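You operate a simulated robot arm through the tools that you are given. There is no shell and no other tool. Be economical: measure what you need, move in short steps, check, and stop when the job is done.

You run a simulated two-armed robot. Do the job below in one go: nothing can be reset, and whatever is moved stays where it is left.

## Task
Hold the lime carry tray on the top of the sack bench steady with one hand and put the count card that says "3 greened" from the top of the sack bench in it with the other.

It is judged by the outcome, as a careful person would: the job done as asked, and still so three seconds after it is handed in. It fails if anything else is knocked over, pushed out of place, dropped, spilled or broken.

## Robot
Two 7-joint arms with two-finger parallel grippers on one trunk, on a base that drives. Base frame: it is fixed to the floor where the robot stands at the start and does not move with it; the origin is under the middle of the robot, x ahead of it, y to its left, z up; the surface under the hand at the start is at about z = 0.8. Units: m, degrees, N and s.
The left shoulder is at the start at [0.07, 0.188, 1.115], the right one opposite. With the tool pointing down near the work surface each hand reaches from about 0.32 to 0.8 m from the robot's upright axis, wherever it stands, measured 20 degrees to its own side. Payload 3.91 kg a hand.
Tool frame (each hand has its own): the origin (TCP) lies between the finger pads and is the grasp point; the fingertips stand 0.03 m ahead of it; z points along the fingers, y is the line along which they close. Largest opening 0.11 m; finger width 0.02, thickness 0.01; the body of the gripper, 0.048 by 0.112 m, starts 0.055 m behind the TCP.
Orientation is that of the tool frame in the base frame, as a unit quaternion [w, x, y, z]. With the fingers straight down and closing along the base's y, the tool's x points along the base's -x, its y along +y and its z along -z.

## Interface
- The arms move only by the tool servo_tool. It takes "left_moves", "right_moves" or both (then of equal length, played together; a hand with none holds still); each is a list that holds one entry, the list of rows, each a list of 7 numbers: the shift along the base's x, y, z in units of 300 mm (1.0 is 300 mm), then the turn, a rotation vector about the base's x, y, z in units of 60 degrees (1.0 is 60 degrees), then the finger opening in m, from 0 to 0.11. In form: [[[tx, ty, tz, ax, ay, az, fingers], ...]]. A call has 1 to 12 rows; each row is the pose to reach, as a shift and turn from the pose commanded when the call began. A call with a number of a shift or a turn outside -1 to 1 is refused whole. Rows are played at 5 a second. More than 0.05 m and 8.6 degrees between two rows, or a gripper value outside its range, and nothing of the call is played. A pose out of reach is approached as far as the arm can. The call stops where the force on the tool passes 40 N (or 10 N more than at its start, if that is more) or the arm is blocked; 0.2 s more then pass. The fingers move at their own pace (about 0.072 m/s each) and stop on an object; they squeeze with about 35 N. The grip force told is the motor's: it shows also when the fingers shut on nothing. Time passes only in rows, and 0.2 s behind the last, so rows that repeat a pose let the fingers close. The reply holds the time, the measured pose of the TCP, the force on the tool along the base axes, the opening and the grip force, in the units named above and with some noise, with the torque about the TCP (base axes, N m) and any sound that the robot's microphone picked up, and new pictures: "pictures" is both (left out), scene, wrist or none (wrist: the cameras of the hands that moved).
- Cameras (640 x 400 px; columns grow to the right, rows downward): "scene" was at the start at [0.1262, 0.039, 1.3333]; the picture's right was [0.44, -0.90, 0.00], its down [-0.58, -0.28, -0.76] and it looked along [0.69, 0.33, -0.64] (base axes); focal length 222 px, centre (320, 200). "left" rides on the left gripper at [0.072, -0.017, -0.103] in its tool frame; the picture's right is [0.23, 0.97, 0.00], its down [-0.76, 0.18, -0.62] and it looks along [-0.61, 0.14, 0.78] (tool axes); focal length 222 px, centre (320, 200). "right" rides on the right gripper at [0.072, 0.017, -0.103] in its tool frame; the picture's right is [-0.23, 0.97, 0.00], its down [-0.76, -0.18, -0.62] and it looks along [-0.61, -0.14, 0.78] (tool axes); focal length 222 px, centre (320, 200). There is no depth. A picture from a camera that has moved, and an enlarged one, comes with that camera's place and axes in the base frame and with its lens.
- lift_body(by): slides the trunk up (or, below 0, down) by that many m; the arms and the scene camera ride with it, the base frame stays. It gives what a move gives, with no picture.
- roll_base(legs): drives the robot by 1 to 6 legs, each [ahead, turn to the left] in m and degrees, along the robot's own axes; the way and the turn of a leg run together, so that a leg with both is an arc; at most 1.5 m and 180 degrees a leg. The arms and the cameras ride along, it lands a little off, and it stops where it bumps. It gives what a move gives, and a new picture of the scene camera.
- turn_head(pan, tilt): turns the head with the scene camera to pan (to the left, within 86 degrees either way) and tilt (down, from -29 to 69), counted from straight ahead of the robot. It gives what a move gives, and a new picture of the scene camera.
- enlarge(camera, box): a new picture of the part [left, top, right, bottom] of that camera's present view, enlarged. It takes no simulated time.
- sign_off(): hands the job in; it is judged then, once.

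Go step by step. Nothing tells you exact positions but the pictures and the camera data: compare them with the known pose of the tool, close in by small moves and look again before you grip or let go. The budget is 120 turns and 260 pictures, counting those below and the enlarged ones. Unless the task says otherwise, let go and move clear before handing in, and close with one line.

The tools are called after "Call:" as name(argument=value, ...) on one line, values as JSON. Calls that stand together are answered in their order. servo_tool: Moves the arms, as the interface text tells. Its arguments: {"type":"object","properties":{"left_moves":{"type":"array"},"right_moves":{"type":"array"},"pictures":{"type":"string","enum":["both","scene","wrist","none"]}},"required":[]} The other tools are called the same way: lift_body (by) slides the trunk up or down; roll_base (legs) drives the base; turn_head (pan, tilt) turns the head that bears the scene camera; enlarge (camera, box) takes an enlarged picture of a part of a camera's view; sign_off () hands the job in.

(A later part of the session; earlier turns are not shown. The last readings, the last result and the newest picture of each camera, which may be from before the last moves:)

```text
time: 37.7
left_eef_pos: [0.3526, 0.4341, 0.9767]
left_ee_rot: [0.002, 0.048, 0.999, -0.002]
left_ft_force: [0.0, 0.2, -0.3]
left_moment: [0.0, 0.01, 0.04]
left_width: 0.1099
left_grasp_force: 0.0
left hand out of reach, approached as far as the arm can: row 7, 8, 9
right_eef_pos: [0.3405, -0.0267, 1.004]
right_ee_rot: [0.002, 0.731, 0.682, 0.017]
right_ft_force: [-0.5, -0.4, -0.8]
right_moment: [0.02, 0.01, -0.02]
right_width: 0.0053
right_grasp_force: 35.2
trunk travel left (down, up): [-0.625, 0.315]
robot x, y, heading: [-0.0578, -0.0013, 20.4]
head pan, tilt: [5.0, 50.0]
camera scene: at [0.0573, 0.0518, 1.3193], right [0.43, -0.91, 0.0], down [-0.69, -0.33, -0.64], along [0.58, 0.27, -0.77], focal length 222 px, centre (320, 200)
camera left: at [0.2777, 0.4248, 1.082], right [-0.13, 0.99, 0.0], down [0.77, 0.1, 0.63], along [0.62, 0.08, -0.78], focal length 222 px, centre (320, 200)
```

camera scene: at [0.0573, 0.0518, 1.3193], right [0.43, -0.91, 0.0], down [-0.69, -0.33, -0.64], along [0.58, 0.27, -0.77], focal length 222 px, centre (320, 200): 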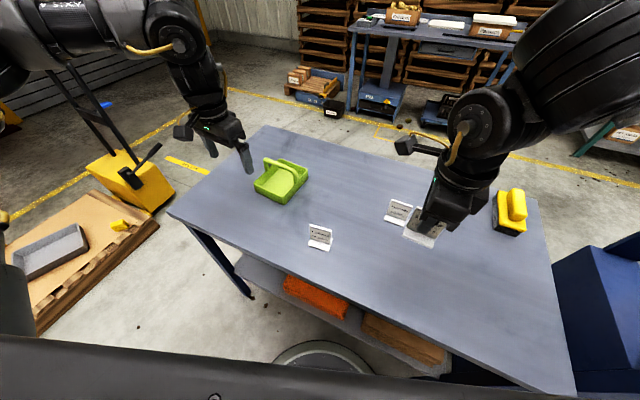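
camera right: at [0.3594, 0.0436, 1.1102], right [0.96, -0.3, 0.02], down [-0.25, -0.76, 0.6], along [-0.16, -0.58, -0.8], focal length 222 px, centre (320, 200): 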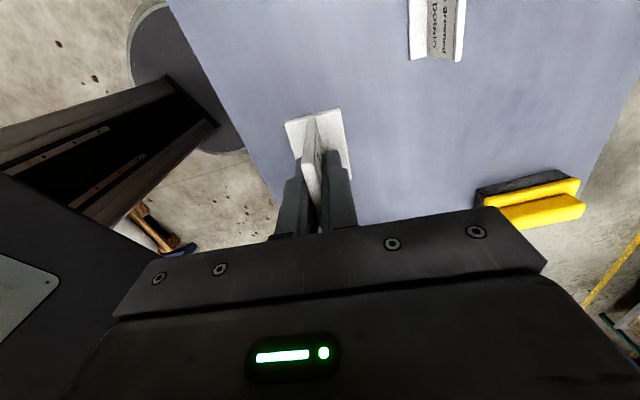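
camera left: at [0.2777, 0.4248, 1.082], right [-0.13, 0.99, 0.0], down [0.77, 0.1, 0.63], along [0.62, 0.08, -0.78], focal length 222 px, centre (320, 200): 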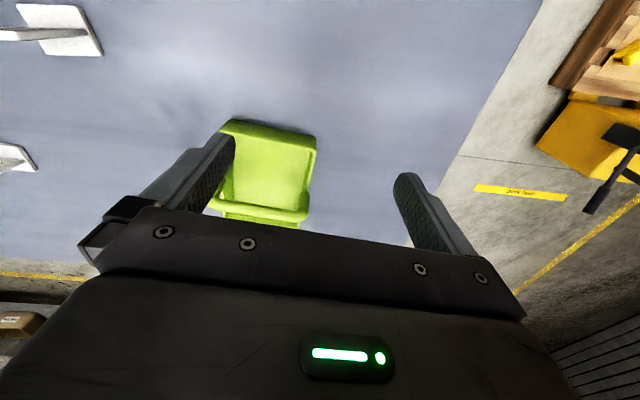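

The same boundary appears again, and it loosens as the hand goes lower. I'll test whether lower down lets it reach further forward, staying above handle height.

Call:
servo_tool(left_moves=[[[0, 0, -0.08, 0, 0, 0, 0.11], [0, 0, -0.15, 0, 0, 0, 0.11], [0.05, -0.02, -0.15, 0, 0, 0, 0.11], [0.1, -0.04, -0.15, 0, 0, 0, 0.11], [0.16, -0.08, -0.15, 0, 0, 0, 0.11], [0.16, -0.08, -0.15, 0, 0, 0, 0.11]]], pictures="none")

```text
time: 39.1
left_eef_pos: [0.3533, 0.4374, 0.9368]
left_ee_rot: [0.001, 0.048, 0.999, 0.0]
left_ft_force: [0.8, -0.7, 0.2]
left_moment: [0.0, -0.01, -0.01]
left_width: 0.1098
left_grasp_force: 0.0
left hand out of reach, approached as far as the arm can: row 3, 4, 5, 6
right_eef_pos: [0.3403, -0.026, 1.0044]
right_ee_rot: [0.002, 0.731, 0.682, 0.017]
right_ft_force: [0.6, 0.7, -0.9]
right_moment: [-0.01, -0.01, 0.03]
right_width: 0.0052
right_grasp_force: 34.8
trunk travel left (down, up): [-0.625, 0.315]
robot x, y, heading: [-0.0574, -0.0024, 20.3]
head pan, tilt: [5.0, 50.0]
```

I need to know whether the limit is on extension or on moving inward. I'll test a sideways move at a smaller radius.

Call:
servo_tool(left_moves=[[[-0.06, -0.05, 0.1, 0, 0, 0, 0.11], [-0.12, -0.15, 0.15, 0, 0, 0, 0.11], [-0.17, -0.25, 0.15, 0, 0, 0, 0.11], [-0.17, -0.37, 0.15, 0, 0, 0, 0.11], [-0.17, -0.5, 0.15, 0, 0, 0, 0.11], [-0.17, -0.6, 0.15, 0, 0, 0, 0.11]]], pictures="none")

```text
time: 40.5
left_eef_pos: [0.2677, 0.3431, 0.9866]
left_ee_rot: [0.001, 0.049, 0.999, -0.002]
left_ft_force: [-0.3, 0.3, -0.5]
left_moment: [0.0, 0.01, -0.01]
left_width: 0.1102
left_grasp_force: 0.0
left hand out of reach, approached as far as the arm can: row 3, 4, 5, 6
right_eef_pos: [0.3397, -0.0268, 1.0058]
right_ee_rot: [0.002, 0.732, 0.681, 0.017]
right_ft_force: [0.2, -0.4, 0.0]
right_moment: [0.03, 0.01, -0.02]
right_width: 0.0047
right_grasp_force: 35.4
trunk travel left (down, up): [-0.625, 0.315]
robot x, y, heading: [-0.0581, 0.0016, 20.1]
head pan, tilt: [5.0, 50.0]
```

The limit is inward: the left hand can't come past about 26° left of the robot's axis. I'll turn the base back a few degrees and drive forward to where I started (x≈0), so the tray sits inside both arms' reach.

Call:
roll_base(legs=[[0, -7], [0.06, 0]])

```text
time: 42.0
left_eef_pos: [0.3623, 0.3115, 0.9874]
left_ee_rot: [0.002, 0.109, 0.994, 0.0]
left_ft_force: [0.1, 0.6, 0.3]
left_moment: [-0.01, -0.03, 0.0]
left_width: 0.1098
left_grasp_force: 0.0
right_eef_pos: [0.3884, -0.0629, 1.0064]
right_ee_rot: [0.004, 0.771, 0.636, 0.019]
right_ft_force: [-0.7, 0.2, -0.1]
right_moment: [-0.01, -0.03, 0.01]
right_width: 0.005
right_grasp_force: 35.4
trunk travel left (down, up): [-0.625, 0.315]
robot x, y, heading: [0.0033, 0.0153, 13.2]
head pan, tilt: [5.0, 50.0]
camera scene: at [0.1144, 0.0491, 1.3201], right [0.31, -0.95, 0.0], down [-0.73, -0.24, -0.65], along [0.61, 0.2, -0.76], focal length 222 px, centre (320, 200)
```

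scene: 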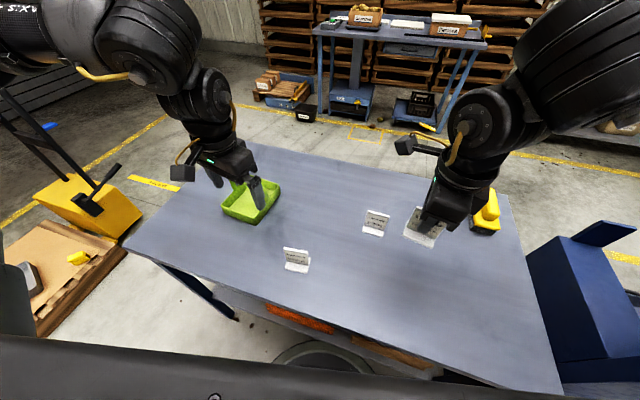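

The left hand is at (0.36, 0.31). I'll move it over the near wall and turn it so the fingers close along x.

Call:
servo_tool(left_moves=[[[0.02, 0.05, 0, 0, 0, -0.125, 0.11], [0.04, 0.1, 0, 0, 0, -0.25, 0.11], [0.06, 0.15, 0, 0, 0, -0.375, 0.11], [0.08, 0.2, 0, 0, 0, -0.5, 0.11], [0.1, 0.25, 0, 0, 0, -0.625, 0.11], [0.11, 0.3, 0, 0, 0, -0.75, 0.11], [0.12, 0.328, 0, 0, 0, -0.875, 0.11], [0.126, 0.328, 0, 0, 0, -0.99, 0.11]]], pictures="none")

Call:
servo_tool(left_moves=[[[0, 0, 0, 0, 0, -0.125, 0.11], [0, 0, 0, 0, 0, -0.25, 0.11], [0, 0, 0, 0, 0, -0.385, 0.11], [0, 0, 0, 0, 0, -0.385, 0.11]]], pictures="both")

```text
time: 43.8
left_eef_pos: [0.4023, 0.4106, 0.9854]
left_ee_rot: [0.0, 0.589, 0.808, -0.002]
left_ft_force: [0.1, 0.3, 0.5]
left_moment: [0.01, -0.01, 0.03]
left_width: 0.1102
left_grasp_force: 0.1
right_eef_pos: [0.3921, -0.0616, 1.0044]
right_ee_rot: [0.003, 0.771, 0.637, 0.017]
right_ft_force: [-0.2, -0.6, -0.1]
right_moment: [0.02, -0.01, -0.02]
right_width: 0.0052
right_grasp_force: 34.9
trunk travel left (down, up): [-0.625, 0.315]
robot x, y, heading: [-0.0036, 0.0139, 12.9]
head pan, tilt: [5.0, 50.0]
```

```text
time: 44.8
left_eef_pos: [0.4015, 0.4116, 0.9855]
left_ee_rot: [0.0, 0.737, 0.676, -0.002]
left_ft_force: [0.1, 0.1, 0.3]
left_moment: [-0.03, 0.01, 0.0]
left_width: 0.1099
left_grasp_force: 0.2
right_eef_pos: [0.3908, -0.0612, 1.0046]
right_ee_rot: [0.003, 0.771, 0.637, 0.017]
right_ft_force: [-0.8, 0.3, 0.2]
right_moment: [0.0, -0.02, -0.02]
right_width: 0.0052
right_grasp_force: 35.1
trunk travel left (down, up): [-0.625, 0.315]
robot x, y, heading: [-0.003, 0.0121, 13.2]
head pan, tilt: [5.0, 50.0]
camera scene: at [0.1198, 0.0508, 1.3194], right [0.31, -0.95, 0.0], down [-0.73, -0.24, -0.64], along [0.61, 0.2, -0.77], focal length 222 px, centre (320, 200)
camera left: at [0.3919, 0.4851, 1.0911], right [0.99, 0.14, 0.0], down [0.11, -0.77, 0.62], along [0.08, -0.62, -0.78], focal length 222 px, centre (320, 200)
```

scene: 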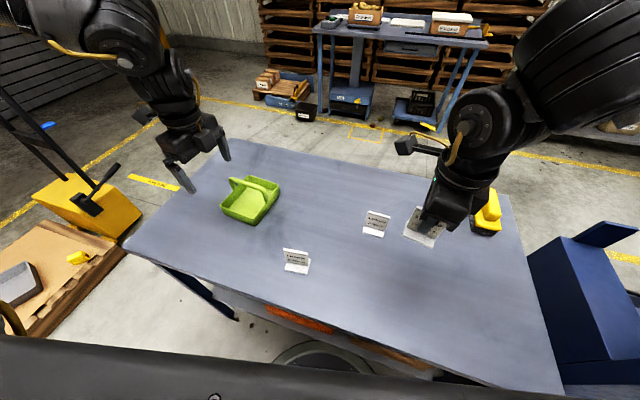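
left: 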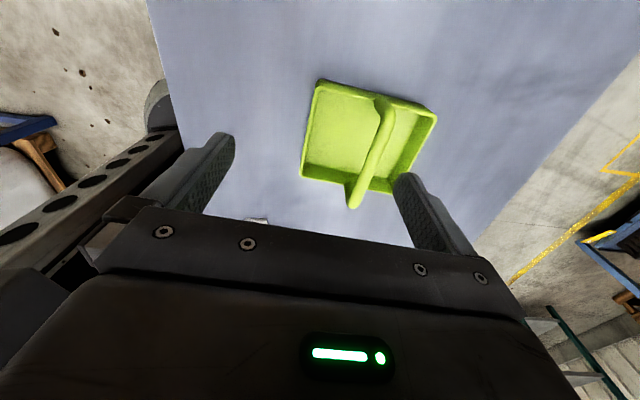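

The left hand is in place. I'll descend part way with the fingers narrowed to 0.05 so they clear the handle, then look.

Call:
servo_tool(left_moves=[[[-0.013, -0.005, 0, 0, 0, 0, 0.05], [-0.013, -0.005, -0.08, 0, 0, 0, 0.05], [-0.013, -0.005, -0.18, 0, 0, 0, 0.05], [-0.013, -0.005, -0.28, 0, 0, 0, 0.05], [-0.013, -0.005, -0.28, 0, 0, 0, 0.05]]], pictures="both")

Call:
enlarge(camera="left", box=[240, 60, 440, 260])

Call:
enlarge(camera="scene", box=[180, 130, 300, 240])

```text
time: 46.0
left_eef_pos: [0.3989, 0.4108, 0.9027]
left_ee_rot: [0.0, 0.738, 0.675, -0.001]
left_ft_force: [-0.4, -0.2, 0.9]
left_moment: [0.01, -0.03, -0.07]
left_width: 0.0502
left_grasp_force: 0.1
right_eef_pos: [0.391, -0.0603, 1.0043]
right_ee_rot: [0.004, 0.771, 0.637, 0.017]
right_ft_force: [-1.0, 0.3, -0.5]
right_moment: [-0.02, -0.02, -0.01]
right_width: 0.0053
right_grasp_force: 34.7
trunk travel left (down, up): [-0.625, 0.315]
robot x, y, heading: [-0.0003, 0.012, 13.0]
head pan, tilt: [5.0, 50.0]
camera scene: at [0.1193, 0.0505, 1.3195], right [0.31, -0.95, 0.0], down [-0.73, -0.24, -0.64], along [0.61, 0.2, -0.77], focal length 222 px, centre (320, 200)
camera left: at [0.388, 0.4836, 1.0079], right [0.99, 0.14, 0.0], down [0.11, -0.77, 0.62], along [0.09, -0.62, -0.78], focal length 222 px, centre (320, 200)
```

scene: 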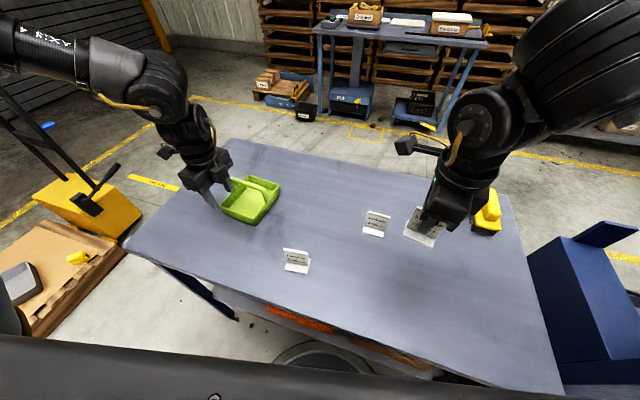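
left: 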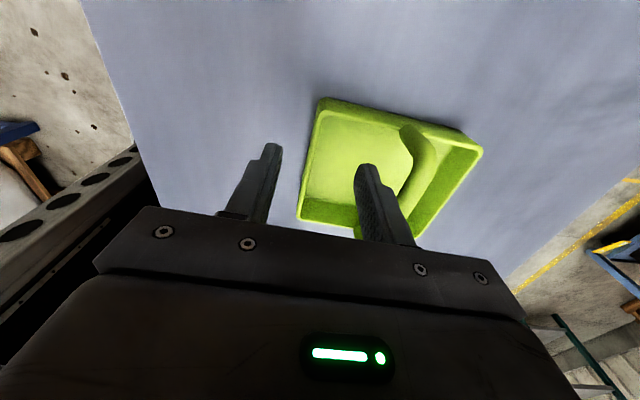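

```text
2.00 times, centred on (340, 160) of left
camera zoom: at [0.388, 0.4836, 1.0079], right [0.99, 0.14, 0.0], down [0.11, -0.77, 0.62], along [0.09, -0.62, -0.78], focal length 444 px, centre (280, 280)
```

zoom: 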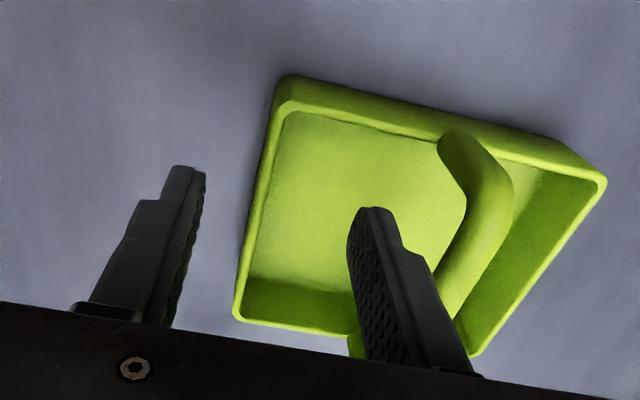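

```text
3.64 times, centred on (240, 185) of scene
camera zoom: at [0.1193, 0.0505, 1.3195], right [0.31, -0.95, 0.0], down [-0.73, -0.24, -0.64], along [0.61, 0.2, -0.77], focal length 807 px, centre (611, 254)
```

zoom: 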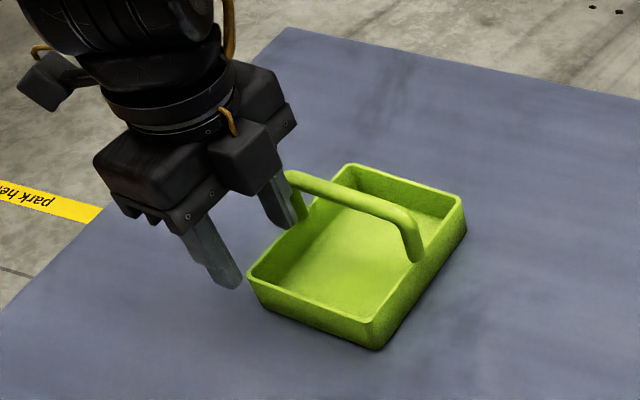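

The near wall sits between the fingers. I'll shift 3 mm, descend to z≈0.845 and close gently on the wall.

Call:
servo_tool(left_moves=[[[-0.01, -0.002, -0.07, 0, 0, 0, 0.05], [-0.01, -0.002, -0.14, 0, 0, 0, 0.05], [-0.01, -0.002, -0.192, 0, 0, 0, 0.05], [-0.01, -0.002, -0.192, 0, 0, 0, 0.05]]], pictures="both")

Call:
enlarge(camera="left", box=[240, 60, 440, 260])

Call:
enlarge(camera="scene", box=[180, 130, 300, 240])

```text
time: 47.0
left_eef_pos: [0.3968, 0.4079, 0.8436]
left_ee_rot: [0.0, 0.737, 0.675, -0.001]
left_ft_force: [0.6, -0.7, 0.8]
left_moment: [-0.02, 0.01, -0.01]
left_width: 0.0501
left_grasp_force: 0.1
right_eef_pos: [0.3915, -0.061, 1.0038]
right_ee_rot: [0.004, 0.771, 0.636, 0.017]
right_ft_force: [0.1, 1.0, -0.5]
right_moment: [-0.04, 0.01, -0.04]
right_width: 0.0051
right_grasp_force: 34.8
trunk travel left (down, up): [-0.625, 0.315]
robot x, y, heading: [-0.0025, 0.0118, 13.2]
head pan, tilt: [5.0, 50.0]
camera scene: at [0.1195, 0.0507, 1.3194], right [0.31, -0.95, 0.0], down [-0.73, -0.24, -0.64], along [0.61, 0.2, -0.77], focal length 222 px, centre (320, 200)
camera left: at [0.3852, 0.4825, 0.9497], right [0.99, 0.14, 0.0], down [0.11, -0.77, 0.62], along [0.09, -0.62, -0.78], focal length 222 px, centre (320, 200)
```

scene: 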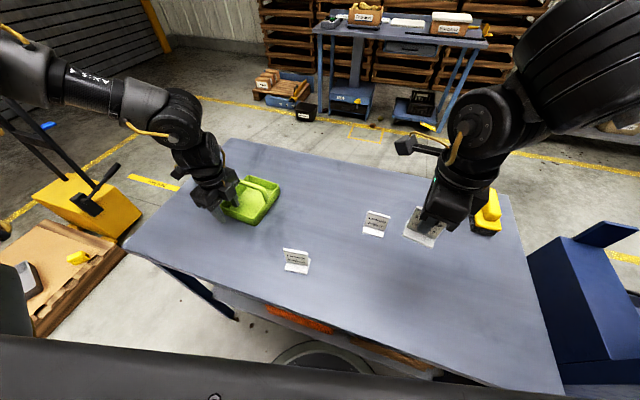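
left: 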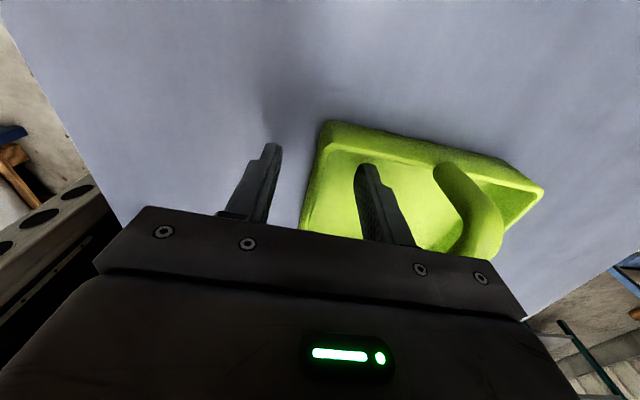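

```text
2.00 times, centred on (340, 160) of left
camera zoom: at [0.3852, 0.4825, 0.9497], right [0.99, 0.14, 0.0], down [0.11, -0.77, 0.62], along [0.09, -0.62, -0.78], focal length 444 px, centre (280, 280)
```

zoom: 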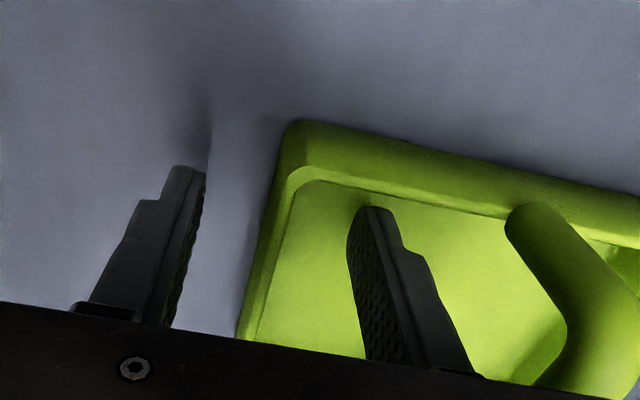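

```text
3.64 times, centred on (240, 185) of scene
camera zoom: at [0.1195, 0.0507, 1.3194], right [0.31, -0.95, 0.0], down [-0.73, -0.24, -0.64], along [0.61, 0.2, -0.77], focal length 807 px, centre (611, 254)
```

zoom: 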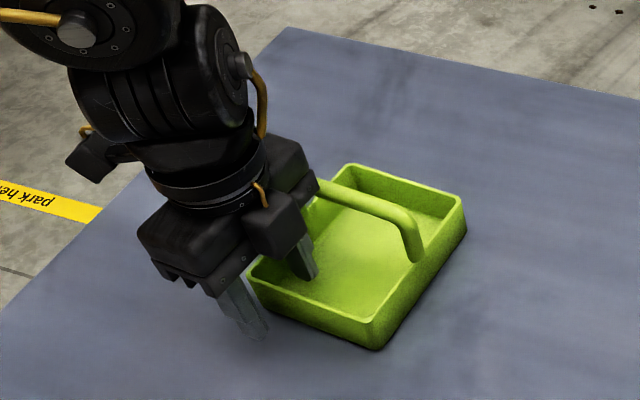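

The fingers straddle the near wall about evenly. I'm closing now.

Call:
servo_tool(left_moves=[[[0, 0, 0, 0, 0, 0, 0.03], [0, 0, 0, 0, 0, 0, 0.018], [0, 0, 0, 0, 0, 0, 0.008], [0, 0, 0, 0, 0, 0, 0.0], [0, 0, 0, 0, 0, 0, 0.0]]], pictures="wrist")

Call:
enlarge(camera="scene", box=[180, 130, 300, 240])

```text
time: 48.2
left_eef_pos: [0.3959, 0.4098, 0.8444]
left_ee_rot: [0.0, 0.738, 0.675, -0.002]
left_ft_force: [-0.3, -1.0, -0.6]
left_moment: [0.01, -0.06, -0.07]
left_width: 0.0036
left_grasp_force: 35.5
right_eef_pos: [0.3901, -0.0601, 1.0049]
right_ee_rot: [0.003, 0.771, 0.637, 0.017]
right_ft_force: [0.2, 0.1, 0.0]
right_moment: [0.0, 0.01, -0.05]
right_width: 0.005
right_grasp_force: 34.7
trunk travel left (down, up): [-0.625, 0.315]
robot x, y, heading: [-0.0036, 0.0118, 13.1]
head pan, tilt: [5.0, 50.0]
camera left: at [0.3854, 0.4826, 0.9498], right [0.99, 0.14, 0.0], down [0.11, -0.77, 0.62], along [0.09, -0.62, -0.78], focal length 222 px, centre (320, 200)
```

left: 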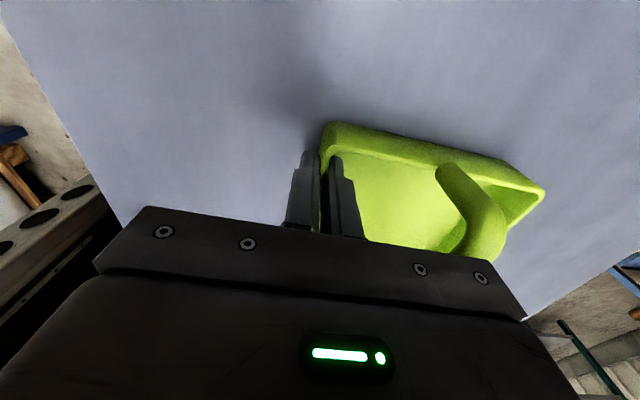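

```text
3.64 times, centred on (240, 185) of scene
camera zoom: at [0.1197, 0.0508, 1.3194], right [0.31, -0.95, 0.0], down [-0.73, -0.24, -0.64], along [0.61, 0.2, -0.77], focal length 807 px, centre (611, 254)
```

zoom: 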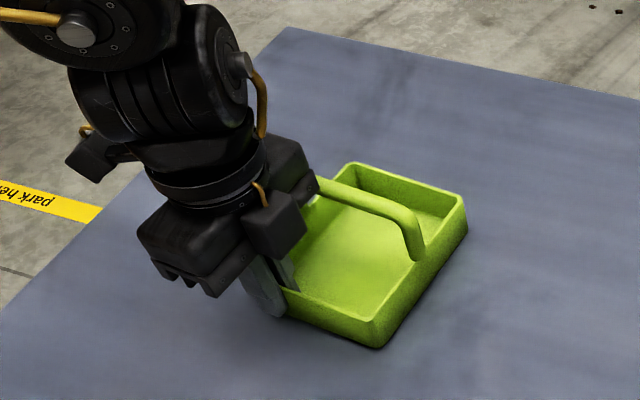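

The tray is held and hasn't moved. Now the right hand brings the card over, first out to x≈0.50, then leftwards at height.

Call:
servo_tool(right_moves=[[[0.1, 0.05, 0, 0, 0, 0.03, 0.0], [0.2, 0.13, 0, 0, 0, 0.06, 0.0], [0.3, 0.22, 0, 0, 0, 0.09, 0.0], [0.357, 0.34, 0, 0, 0, 0.09, 0.0], [0.357, 0.46, 0, 0, 0, 0.09, 0.0], [0.357, 0.58, 0, 0, 0, 0.09, 0.0], [0.357, 0.7, 0, 0, 0, 0.09, 0.0], [0.357, 0.8, 0, 0, 0, 0.09, 0.0], [0.357, 0.9, 0, 0, 0, 0.09, 0.0], [0.357, 0.9, 0, 0, 0, 0.09, 0.0]]], pictures="both")

```text
time: 50.4
left_eef_pos: [0.396, 0.4082, 0.8442]
left_ee_rot: [-0.001, 0.737, 0.676, -0.002]
left_ft_force: [0.2, 0.4, 1.7]
left_moment: [-0.13, -0.13, 0.02]
left_width: 0.0037
left_grasp_force: 34.9
right_eef_pos: [0.5, 0.2094, 1.005]
right_ee_rot: [0.002, 0.74, 0.672, 0.018]
right_ft_force: [0.4, 0.3, 0.0]
right_moment: [0.02, 0.03, 0.01]
right_width: 0.005
right_grasp_force: 35.4
trunk travel left (down, up): [-0.625, 0.315]
robot x, y, heading: [-0.0048, 0.0121, 13.1]
head pan, tilt: [5.0, 50.0]
camera scene: at [0.12, 0.0501, 1.3194], right [0.31, -0.95, 0.0], down [-0.73, -0.24, -0.64], along [0.61, 0.2, -0.77], focal length 222 px, centre (320, 200)
camera right: at [0.52, 0.278, 1.1105], right [0.95, -0.32, 0.02], down [-0.27, -0.75, 0.6], along [-0.18, -0.57, -0.8], focal length 222 px, centre (320, 200)
```

scene: 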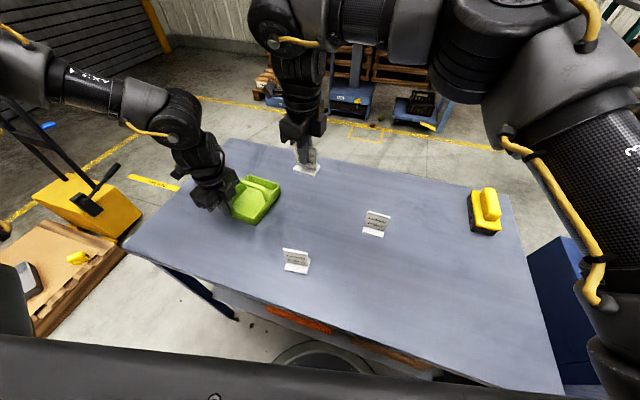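
right: 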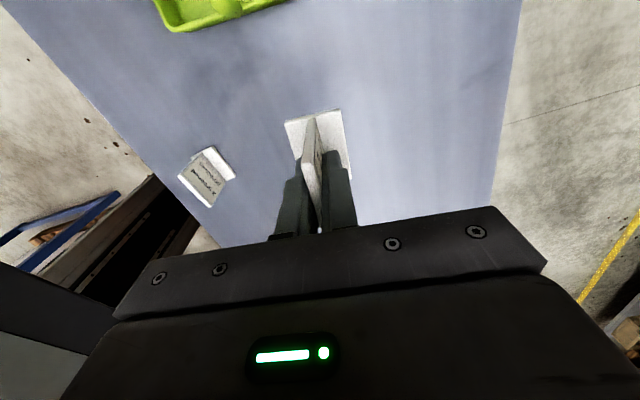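

The card is clear. I'll continue left until it's over the tray's far half, still high.

Call:
servo_tool(right_moves=[[[0, 0.1, 0, 0, 0, 0, 0.0], [0, 0.2, 0, 0, 0, 0, 0.0], [0, 0.3, 0, 0, 0, 0, 0.0], [0, 0.4, 0, 0, 0, 0, 0.0], [0, 0.505, 0, 0, 0, 0, 0.0], [0, 0.505, 0, 0, 0, 0, 0.0]]], pictures="both")

Call:
enlarge(camera="scene", box=[180, 60, 340, 240])

Call:
enlarge(camera="left", box=[280, 60, 600, 260])

```text
time: 51.8
left_eef_pos: [0.3959, 0.4089, 0.8451]
left_ee_rot: [0.0, 0.738, 0.675, -0.002]
left_ft_force: [-0.2, -0.7, 1.1]
left_moment: [0.09, -0.1, -0.04]
left_width: 0.0036
left_grasp_force: 34.5
right_eef_pos: [0.4752, 0.2562, 0.9992]
right_ee_rot: [0.001, 0.74, 0.672, 0.018]
right_ft_force: [0.2, 0.5, -0.6]
right_moment: [0.0, 0.01, 0.0]
right_width: 0.0053
right_grasp_force: 34.8
right hand out of reach, approached as far as the arm can: row 2, 3, 4, 5, 6
trunk travel left (down, up): [-0.625, 0.315]
robot x, y, heading: [0.0004, 0.0149, 13.2]
head pan, tilt: [5.0, 50.0]
camera scene: at [0.1194, 0.0512, 1.3194], right [0.31, -0.95, 0.0], down [-0.73, -0.24, -0.64], along [0.61, 0.2, -0.77], focal length 222 px, centre (320, 200)
camera right: at [0.4968, 0.3247, 1.1032], right [0.95, -0.32, 0.02], down [-0.27, -0.76, 0.6], along [-0.18, -0.57, -0.8], focal length 222 px, centre (320, 200)
```

scene: 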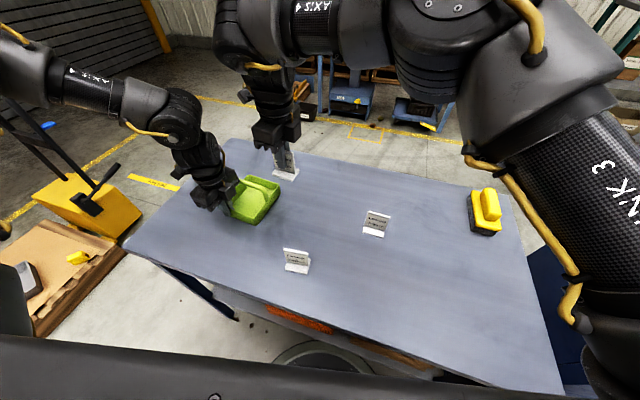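
right: 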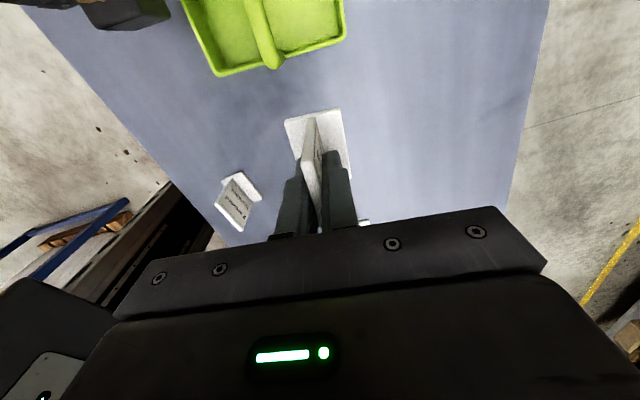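

```text
2.22 times, centred on (260, 150) of scene
camera zoom: at [0.1194, 0.0512, 1.3194], right [0.31, -0.95, 0.0], down [-0.73, -0.24, -0.64], along [0.61, 0.2, -0.77], focal length 493 px, centre (453, 311)
```

zoom: 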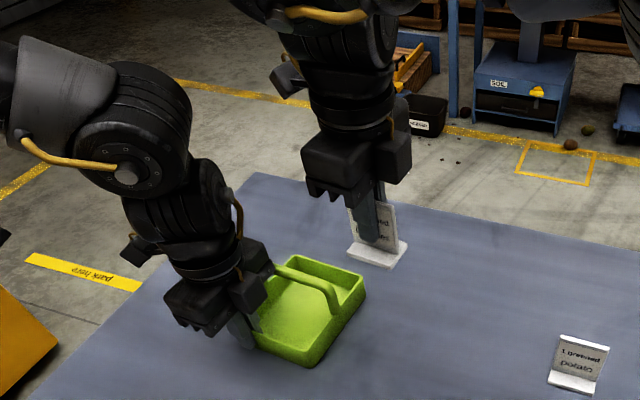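

```text
2.00 times, centred on (440, 160) of left
camera zoom: at [0.3851, 0.4829, 0.9498], right [0.99, 0.14, 0.0], down [0.11, -0.77, 0.62], along [0.09, -0.62, -0.78], focal length 444 px, centre (80, 280)
```

zoom: 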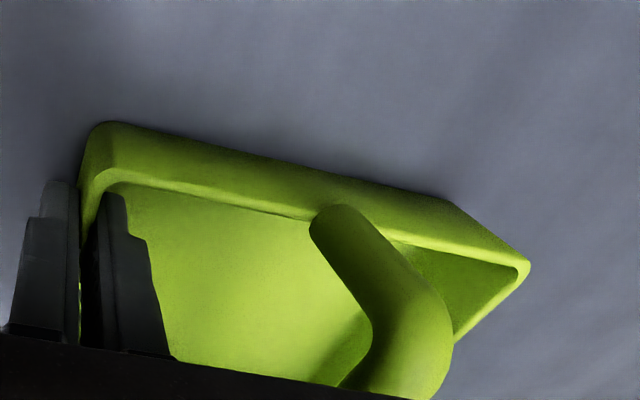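

The right arm hits an inward limit at about y=0.26. Leaning the hand about x (the plate's normal) lets the fingers reach left without moving the wrist, and the pads stay flat on the plate. I'll test a 27° lean in the air.

Call:
servo_tool(right_moves=[[[0.02, 0.0, 0, 0.11, 0, 0, 0.0], [0.04, 0.0, 0, 0.22, 0, 0, 0.0], [0.06, 0.03, 0, 0.33, 0, 0, 0.0], [0.076, 0.08, 0, 0.45, 0, 0, 0.0], [0.076, 0.18, 0, 0.45, 0, 0, 0.0], [0.076, 0.27, 0, 0.45, 0, 0, 0.0], [0.076, 0.34, 0, 0.45, 0, 0, 0.0], [0.076, 0.34, 0, 0.45, 0, 0, 0.0]]], pictures="scene")

```text
time: 53.6
left_eef_pos: [0.3951, 0.409, 0.8458]
left_ee_rot: [-0.001, 0.737, 0.676, -0.002]
left_ft_force: [-0.6, 1.4, 1.8]
left_moment: [-0.19, -0.11, 0.03]
left_width: 0.0037
left_grasp_force: 35.2
right_eef_pos: [0.5024, 0.3588, 0.9968]
right_ee_rot: [-0.171, 0.721, 0.649, 0.174]
right_ft_force: [-0.2, 0.0, -0.8]
right_moment: [0.0, 0.01, 0.0]
right_width: 0.005
right_grasp_force: 35.0
trunk travel left (down, up): [-0.625, 0.315]
robot x, y, heading: [-0.0015, 0.0108, 13.2]
head pan, tilt: [5.0, 50.0]
camera scene: at [0.1198, 0.0505, 1.3194], right [0.31, -0.95, 0.0], down [-0.73, -0.24, -0.64], along [0.61, 0.2, -0.77], focal length 222 px, centre (320, 200)
```

scene: 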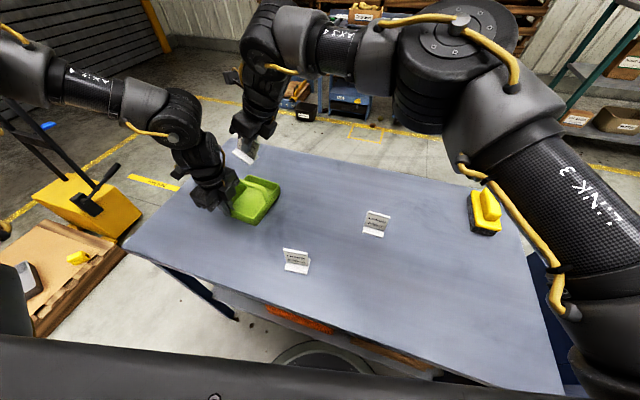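

The lean works: (0.50, 0.36) is reachable. I'll set the card down upright on an empty part of the table at (0.45, 0.17) and re-grip it with the hand leaned, so it stays upright when placed.

Call:
servo_tool(right_moves=[[[-0.02, -0.12, 0, 0, 0, 0, 0.0], [-0.05, -0.25, 0, 0, 0, 0, 0.0], [-0.09, -0.38, 0, -0.11, 0, 0, 0.0], [-0.13, -0.5, -0.03, -0.22, 0, 0, 0.0], [-0.16, -0.6, -0.09, -0.33, 0, 0, 0.0], [-0.17, -0.63, -0.17, -0.45, 0, 0, 0.0], [-0.17, -0.63, -0.27, -0.45, 0, 0, 0.0], [-0.17, -0.63, -0.38, -0.45, 0, 0, 0.0], [-0.17, -0.63, -0.38, -0.45, 0, 0, 0.0]]], pictures="scene")

```text
time: 55.6
left_eef_pos: [0.3968, 0.4085, 0.8447]
left_ee_rot: [0.0, 0.737, 0.676, -0.001]
left_ft_force: [-0.4, -0.1, 1.9]
left_moment: [0.03, -0.13, 0.0]
left_width: 0.0033
left_grasp_force: 35.1
right_eef_pos: [0.451, 0.1691, 0.8819]
right_ee_rot: [0.002, 0.74, 0.673, 0.018]
right_ft_force: [-0.1, -0.2, -0.9]
right_moment: [0.0, 0.02, -0.01]
right_width: 0.005
right_grasp_force: 35.3
trunk travel left (down, up): [-0.625, 0.315]
robot x, y, heading: [-0.0029, 0.0128, 13.1]
head pan, tilt: [5.0, 50.0]
camera scene: at [0.1195, 0.051, 1.3194], right [0.31, -0.95, 0.0], down [-0.73, -0.24, -0.64], along [0.61, 0.2, -0.77], focal length 222 px, centre (320, 200)
```

scene: 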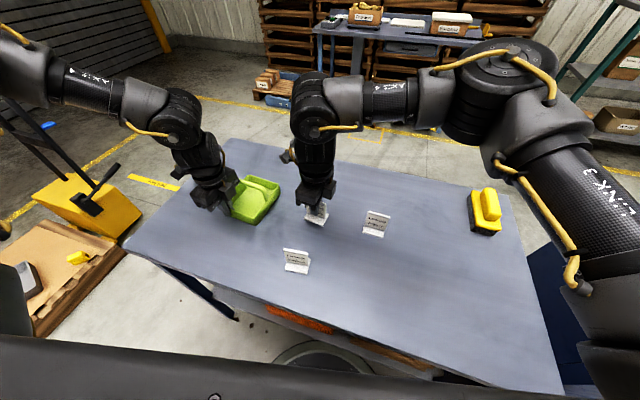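

Lowering to the original table height, then opening and rising.

Call:
servo_tool(right_moves=[[[0, 0, -0.05, 0, 0, 0, 0.0], [0, 0, -0.084, 0, 0, 0, 0.0], [0, 0, -0.084, 0, 0, 0, 0.0], [0, 0, -0.084, 0, 0, 0, 0.02], [0, 0, -0.084, 0, 0, 0, 0.05], [0, 0, -0.084, 0, 0, 0, 0.05], [0, 0, 0.05, 0, 0, 0, 0.05], [0, 0, 0.15, 0, 0, 0, 0.05]]], pictures="both")

Call:
enlarge(camera="scene", box=[270, 180, 370, 260])

```text
time: 57.4
left_eef_pos: [0.3958, 0.4096, 0.8453]
left_ee_rot: [0.0, 0.737, 0.676, -0.001]
left_ft_force: [-1.3, -0.6, 0.2]
left_moment: [0.01, -0.12, -0.03]
left_width: 0.004
left_grasp_force: 34.8
right_eef_pos: [0.4511, 0.1705, 0.9264]
right_ee_rot: [0.003, 0.74, 0.672, 0.016]
right_ft_force: [-0.1, -0.3, 0.1]
right_moment: [-0.02, 0.0, -0.01]
right_width: 0.0501
right_grasp_force: 0.0
trunk travel left (down, up): [-0.625, 0.315]
robot x, y, heading: [-0.0017, 0.0138, 13.1]
head pan, tilt: [5.0, 50.0]
camera scene: at [0.1192, 0.0509, 1.3194], right [0.31, -0.95, 0.0], down [-0.73, -0.24, -0.64], along [0.61, 0.2, -0.77], focal length 222 px, centre (320, 200)
camera right: at [0.472, 0.2385, 1.0328], right [0.95, -0.32, 0.02], down [-0.27, -0.75, 0.6], along [-0.18, -0.58, -0.8], focal length 222 px, centre (320, 200)
```

scene: 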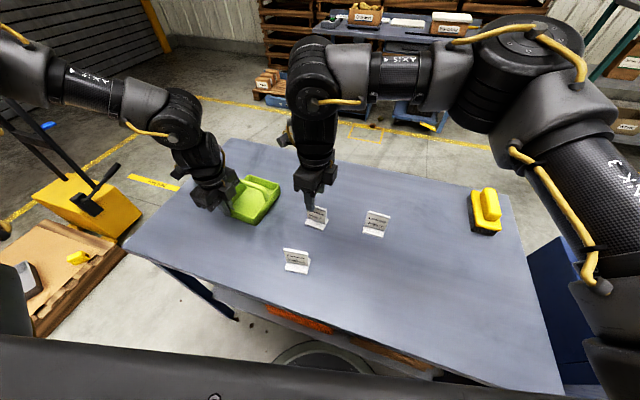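
right: 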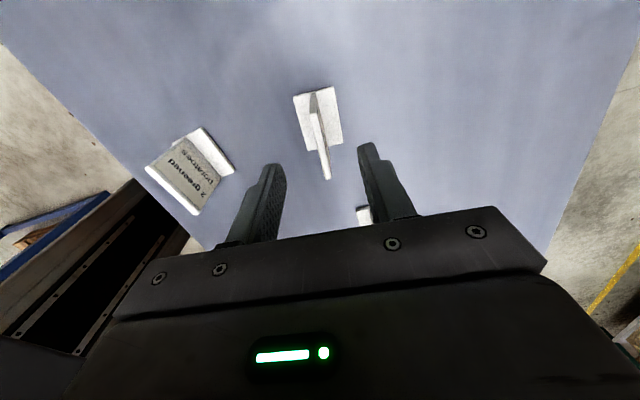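

```text
5.00 times, centred on (320, 220) of scene
camera zoom: at [0.1192, 0.0509, 1.3194], right [0.31, -0.95, 0.0], down [-0.73, -0.24, -0.64], along [0.61, 0.2, -0.77], focal length 1110 px, centre (320, 100)
```

zoom: 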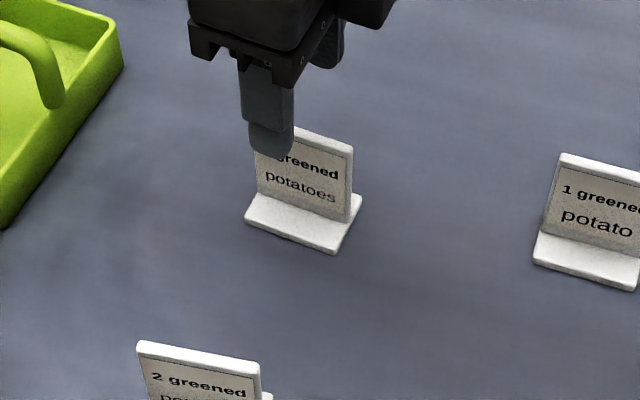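

The card stands upright. I'll lean the hand 27° about its closing axis, then come down again over the plate.

Call:
servo_tool(right_moves=[[[0, 0, 0.02, 0.112, -0.011, 0, 0.05], [0, 0, 0.02, 0.224, -0.022, 0, 0.05], [0, 0, 0.02, 0.336, -0.033, 0, 0.05], [0, 0, 0.02, 0.448, -0.044, 0, 0.05], [0, 0, -0.05, 0.448, -0.044, 0, 0.05], [0, 0, -0.13, 0.448, -0.044, 0, 0.05], [0, 0, -0.208, 0.448, -0.044, 0, 0.05], [0, 0, -0.208, 0.448, -0.044, 0, 0.05]]], pictures="both")

Call:
enlarge(camera="scene", box=[270, 180, 370, 260])

```text
time: 59.2
left_eef_pos: [0.3967, 0.4089, 0.8444]
left_ee_rot: [0.0, 0.737, 0.676, -0.002]
left_ft_force: [-0.4, 0.2, 0.3]
left_moment: [-0.02, -0.13, 0.0]
left_width: 0.0038
left_grasp_force: 34.5
right_eef_pos: [0.4528, 0.1697, 0.8649]
right_ee_rot: [-0.155, 0.72, 0.649, 0.189]
right_ft_force: [-0.6, 0.3, -0.7]
right_moment: [-0.02, 0.01, 0.0]
right_width: 0.0501
right_grasp_force: 0.1
trunk travel left (down, up): [-0.625, 0.315]
robot x, y, heading: [-0.0011, 0.0121, 13.2]
head pan, tilt: [5.0, 50.0]
camera scene: at [0.1196, 0.0509, 1.3194], right [0.31, -0.95, 0.0], down [-0.73, -0.24, -0.64], along [0.61, 0.2, -0.77], focal length 222 px, centre (320, 200)
camera right: at [0.4676, 0.1836, 0.9901], right [0.95, -0.31, -0.08], down [-0.29, -0.94, 0.18], along [-0.14, -0.15, -0.98], focal length 222 px, centre (320, 200)
```

scene: 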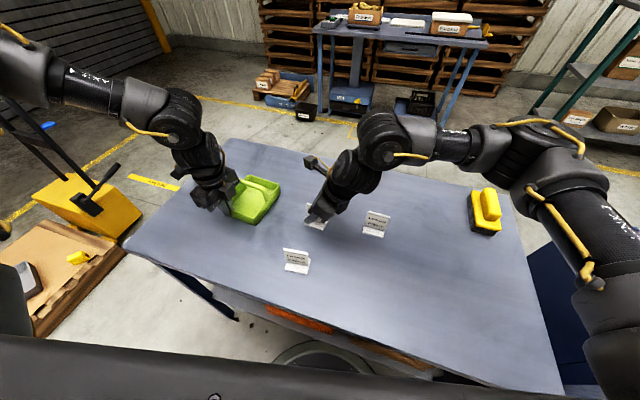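
right: 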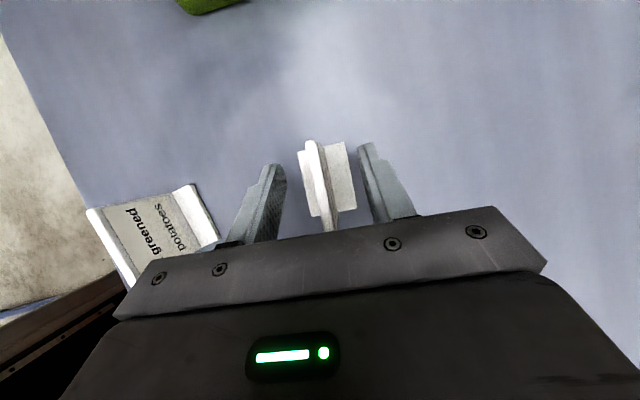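

```text
5.00 times, centred on (320, 220) of scene
camera zoom: at [0.1196, 0.0509, 1.3194], right [0.31, -0.95, 0.0], down [-0.73, -0.24, -0.64], along [0.61, 0.2, -0.77], focal length 1110 px, centre (320, 100)
```

zoom: 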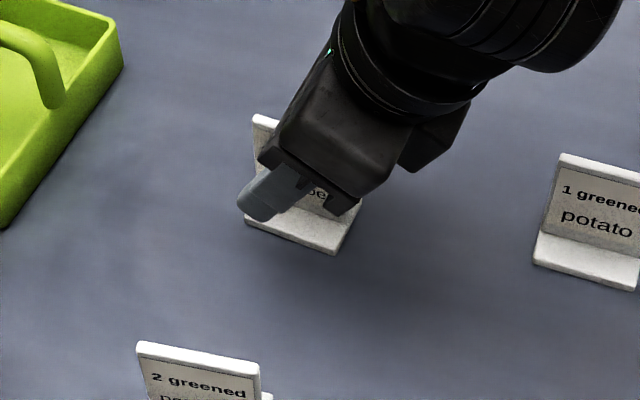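

The plate lies between the leaned fingers. Closing, then lifting a little to check.

Call:
servo_tool(right_moves=[[[0, 0, 0, 0, 0, 0, 0.03], [0, 0, 0, 0, 0, 0, 0.015], [0, 0, 0, 0, 0, 0, 0.0], [0, 0, 0, 0, 0, 0, 0.0], [0, 0, 0, 0, 0, 0, 0.0], [0, 0, 0.1, 0, 0, 0, 0.0], [0, 0, 0.2, 0, 0, 0, 0.0], [0, 0, 0.35, 0, 0, 0, 0.0]]], pictures="both")

Call:
enlarge(camera="scene", box=[240, 140, 400, 260])

```text
time: 61.0
left_eef_pos: [0.3966, 0.4084, 0.8439]
left_ee_rot: [0.0, 0.737, 0.676, -0.001]
left_ft_force: [0.0, -0.2, 1.0]
left_moment: [0.1, -0.17, -0.01]
left_width: 0.0033
left_grasp_force: 35.3
right_eef_pos: [0.4505, 0.1692, 0.9718]
right_ee_rot: [-0.154, 0.72, 0.65, 0.189]
right_ft_force: [-0.5, 0.2, -0.6]
right_moment: [0.0, -0.01, 0.01]
right_width: 0.0049
right_grasp_force: 34.9
trunk travel left (down, up): [-0.625, 0.315]
robot x, y, heading: [-0.0016, 0.0134, 13.2]
head pan, tilt: [5.0, 50.0]
camera scene: at [0.1187, 0.0512, 1.3194], right [0.31, -0.95, 0.0], down [-0.73, -0.24, -0.64], along [0.61, 0.2, -0.77], focal length 222 px, centre (320, 200)
camera right: at [0.4661, 0.1841, 1.0967], right [0.95, -0.3, -0.08], down [-0.29, -0.94, 0.18], along [-0.13, -0.15, -0.98], focal length 222 px, centre (320, 200)
```

scene: 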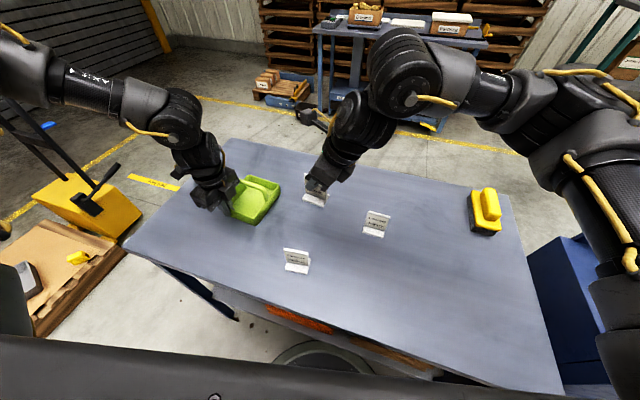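
right: 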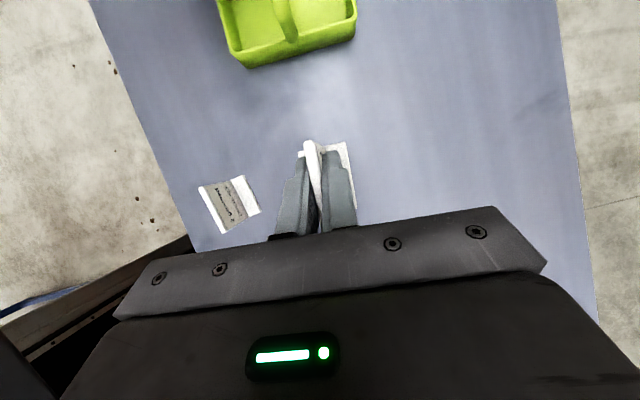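

```text
3.33 times, centred on (320, 200) of scene
camera zoom: at [0.1187, 0.0512, 1.3194], right [0.31, -0.95, 0.0], down [-0.73, -0.24, -0.64], along [0.61, 0.2, -0.77], focal length 740 px, centre (320, 200)
```

zoom: 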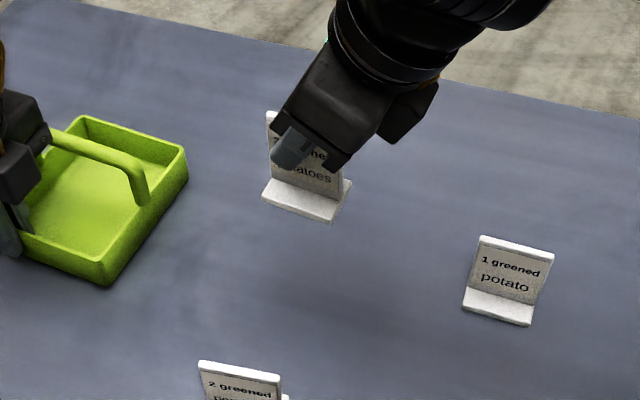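

The card is held upright. I'm moving it over the tray's far half now.

Call:
servo_tool(right_moves=[[[0.05, 0.05, 0.04, 0, 0, 0, 0.0], [0.1, 0.13, 0.07, 0, 0, 0, 0.0], [0.14, 0.23, 0.07, 0, 0, 0, 0.0], [0.14, 0.34, 0.07, 0, 0, 0, 0.0], [0.14, 0.45, 0.07, 0, 0, 0, 0.0], [0.14, 0.55, 0.07, 0, 0, 0, 0.0], [0.14, 0.65, 0.07, 0, 0, 0, 0.0], [0.14, 0.65, 0.07, 0, 0, 0, 0.0]]], pictures="both")

Call:
enlarge(camera="scene", box=[180, 110, 320, 230])

Call:
enlarge(camera="right", box=[200, 40, 440, 240])

```text
time: 62.8
left_eef_pos: [0.3956, 0.409, 0.8457]
left_ee_rot: [-0.001, 0.738, 0.675, -0.002]
left_ft_force: [0.5, 0.6, 1.0]
left_moment: [-0.15, -0.1, -0.01]
left_width: 0.0036
left_grasp_force: 34.7
right_eef_pos: [0.4944, 0.3639, 0.9906]
right_ee_rot: [-0.155, 0.72, 0.65, 0.19]
right_ft_force: [0.0, -0.9, -0.4]
right_moment: [0.01, 0.02, -0.02]
right_width: 0.0051
right_grasp_force: 35.3
trunk travel left (down, up): [-0.625, 0.315]
robot x, y, heading: [-0.0023, 0.0104, 13.3]
head pan, tilt: [5.0, 50.0]
camera scene: at [0.1202, 0.0501, 1.3194], right [0.31, -0.95, 0.0], down [-0.73, -0.24, -0.64], along [0.61, 0.2, -0.77], focal length 222 px, centre (320, 200)
camera right: at [0.5095, 0.3783, 1.1172], right [0.95, -0.3, -0.09], down [-0.29, -0.94, 0.18], along [-0.14, -0.15, -0.98], focal length 222 px, centre (320, 200)
```

scene: 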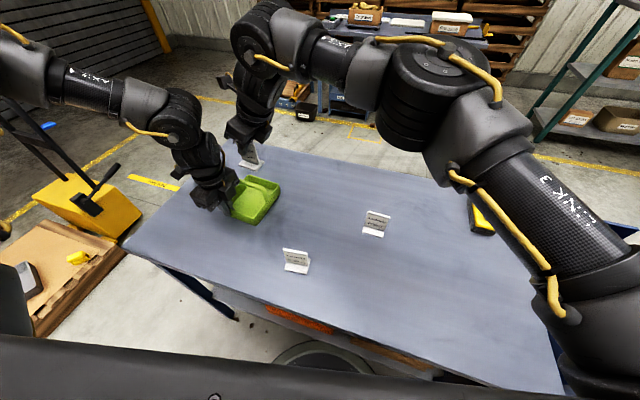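
right: 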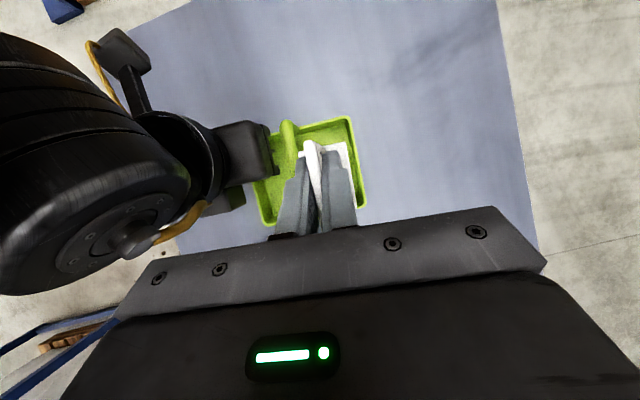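

```text
3.33 times, centred on (250, 170) of scene
camera zoom: at [0.1202, 0.0501, 1.3194], right [0.31, -0.95, 0.0], down [-0.73, -0.24, -0.64], along [0.61, 0.2, -0.77], focal length 740 px, centre (553, 300)
```

zoom: 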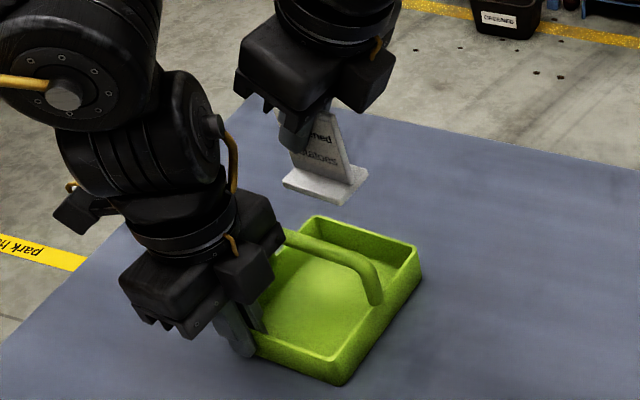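

```text
2.00 times, centred on (320, 140) of right
camera zoom: at [0.5095, 0.3783, 1.1172], right [0.95, -0.3, -0.09], down [-0.29, -0.94, 0.18], along [-0.14, -0.15, -0.98], focal length 444 px, centre (320, 320)
```

zoom: 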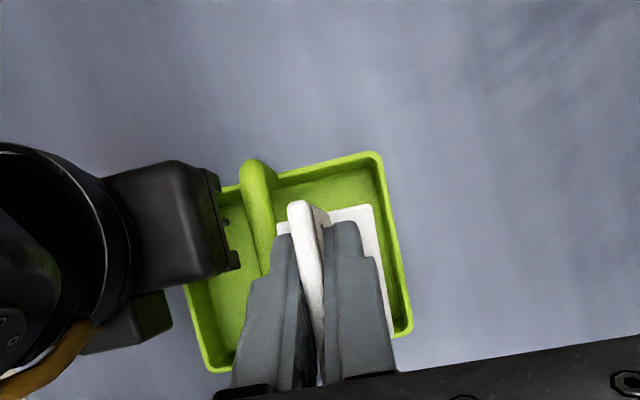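

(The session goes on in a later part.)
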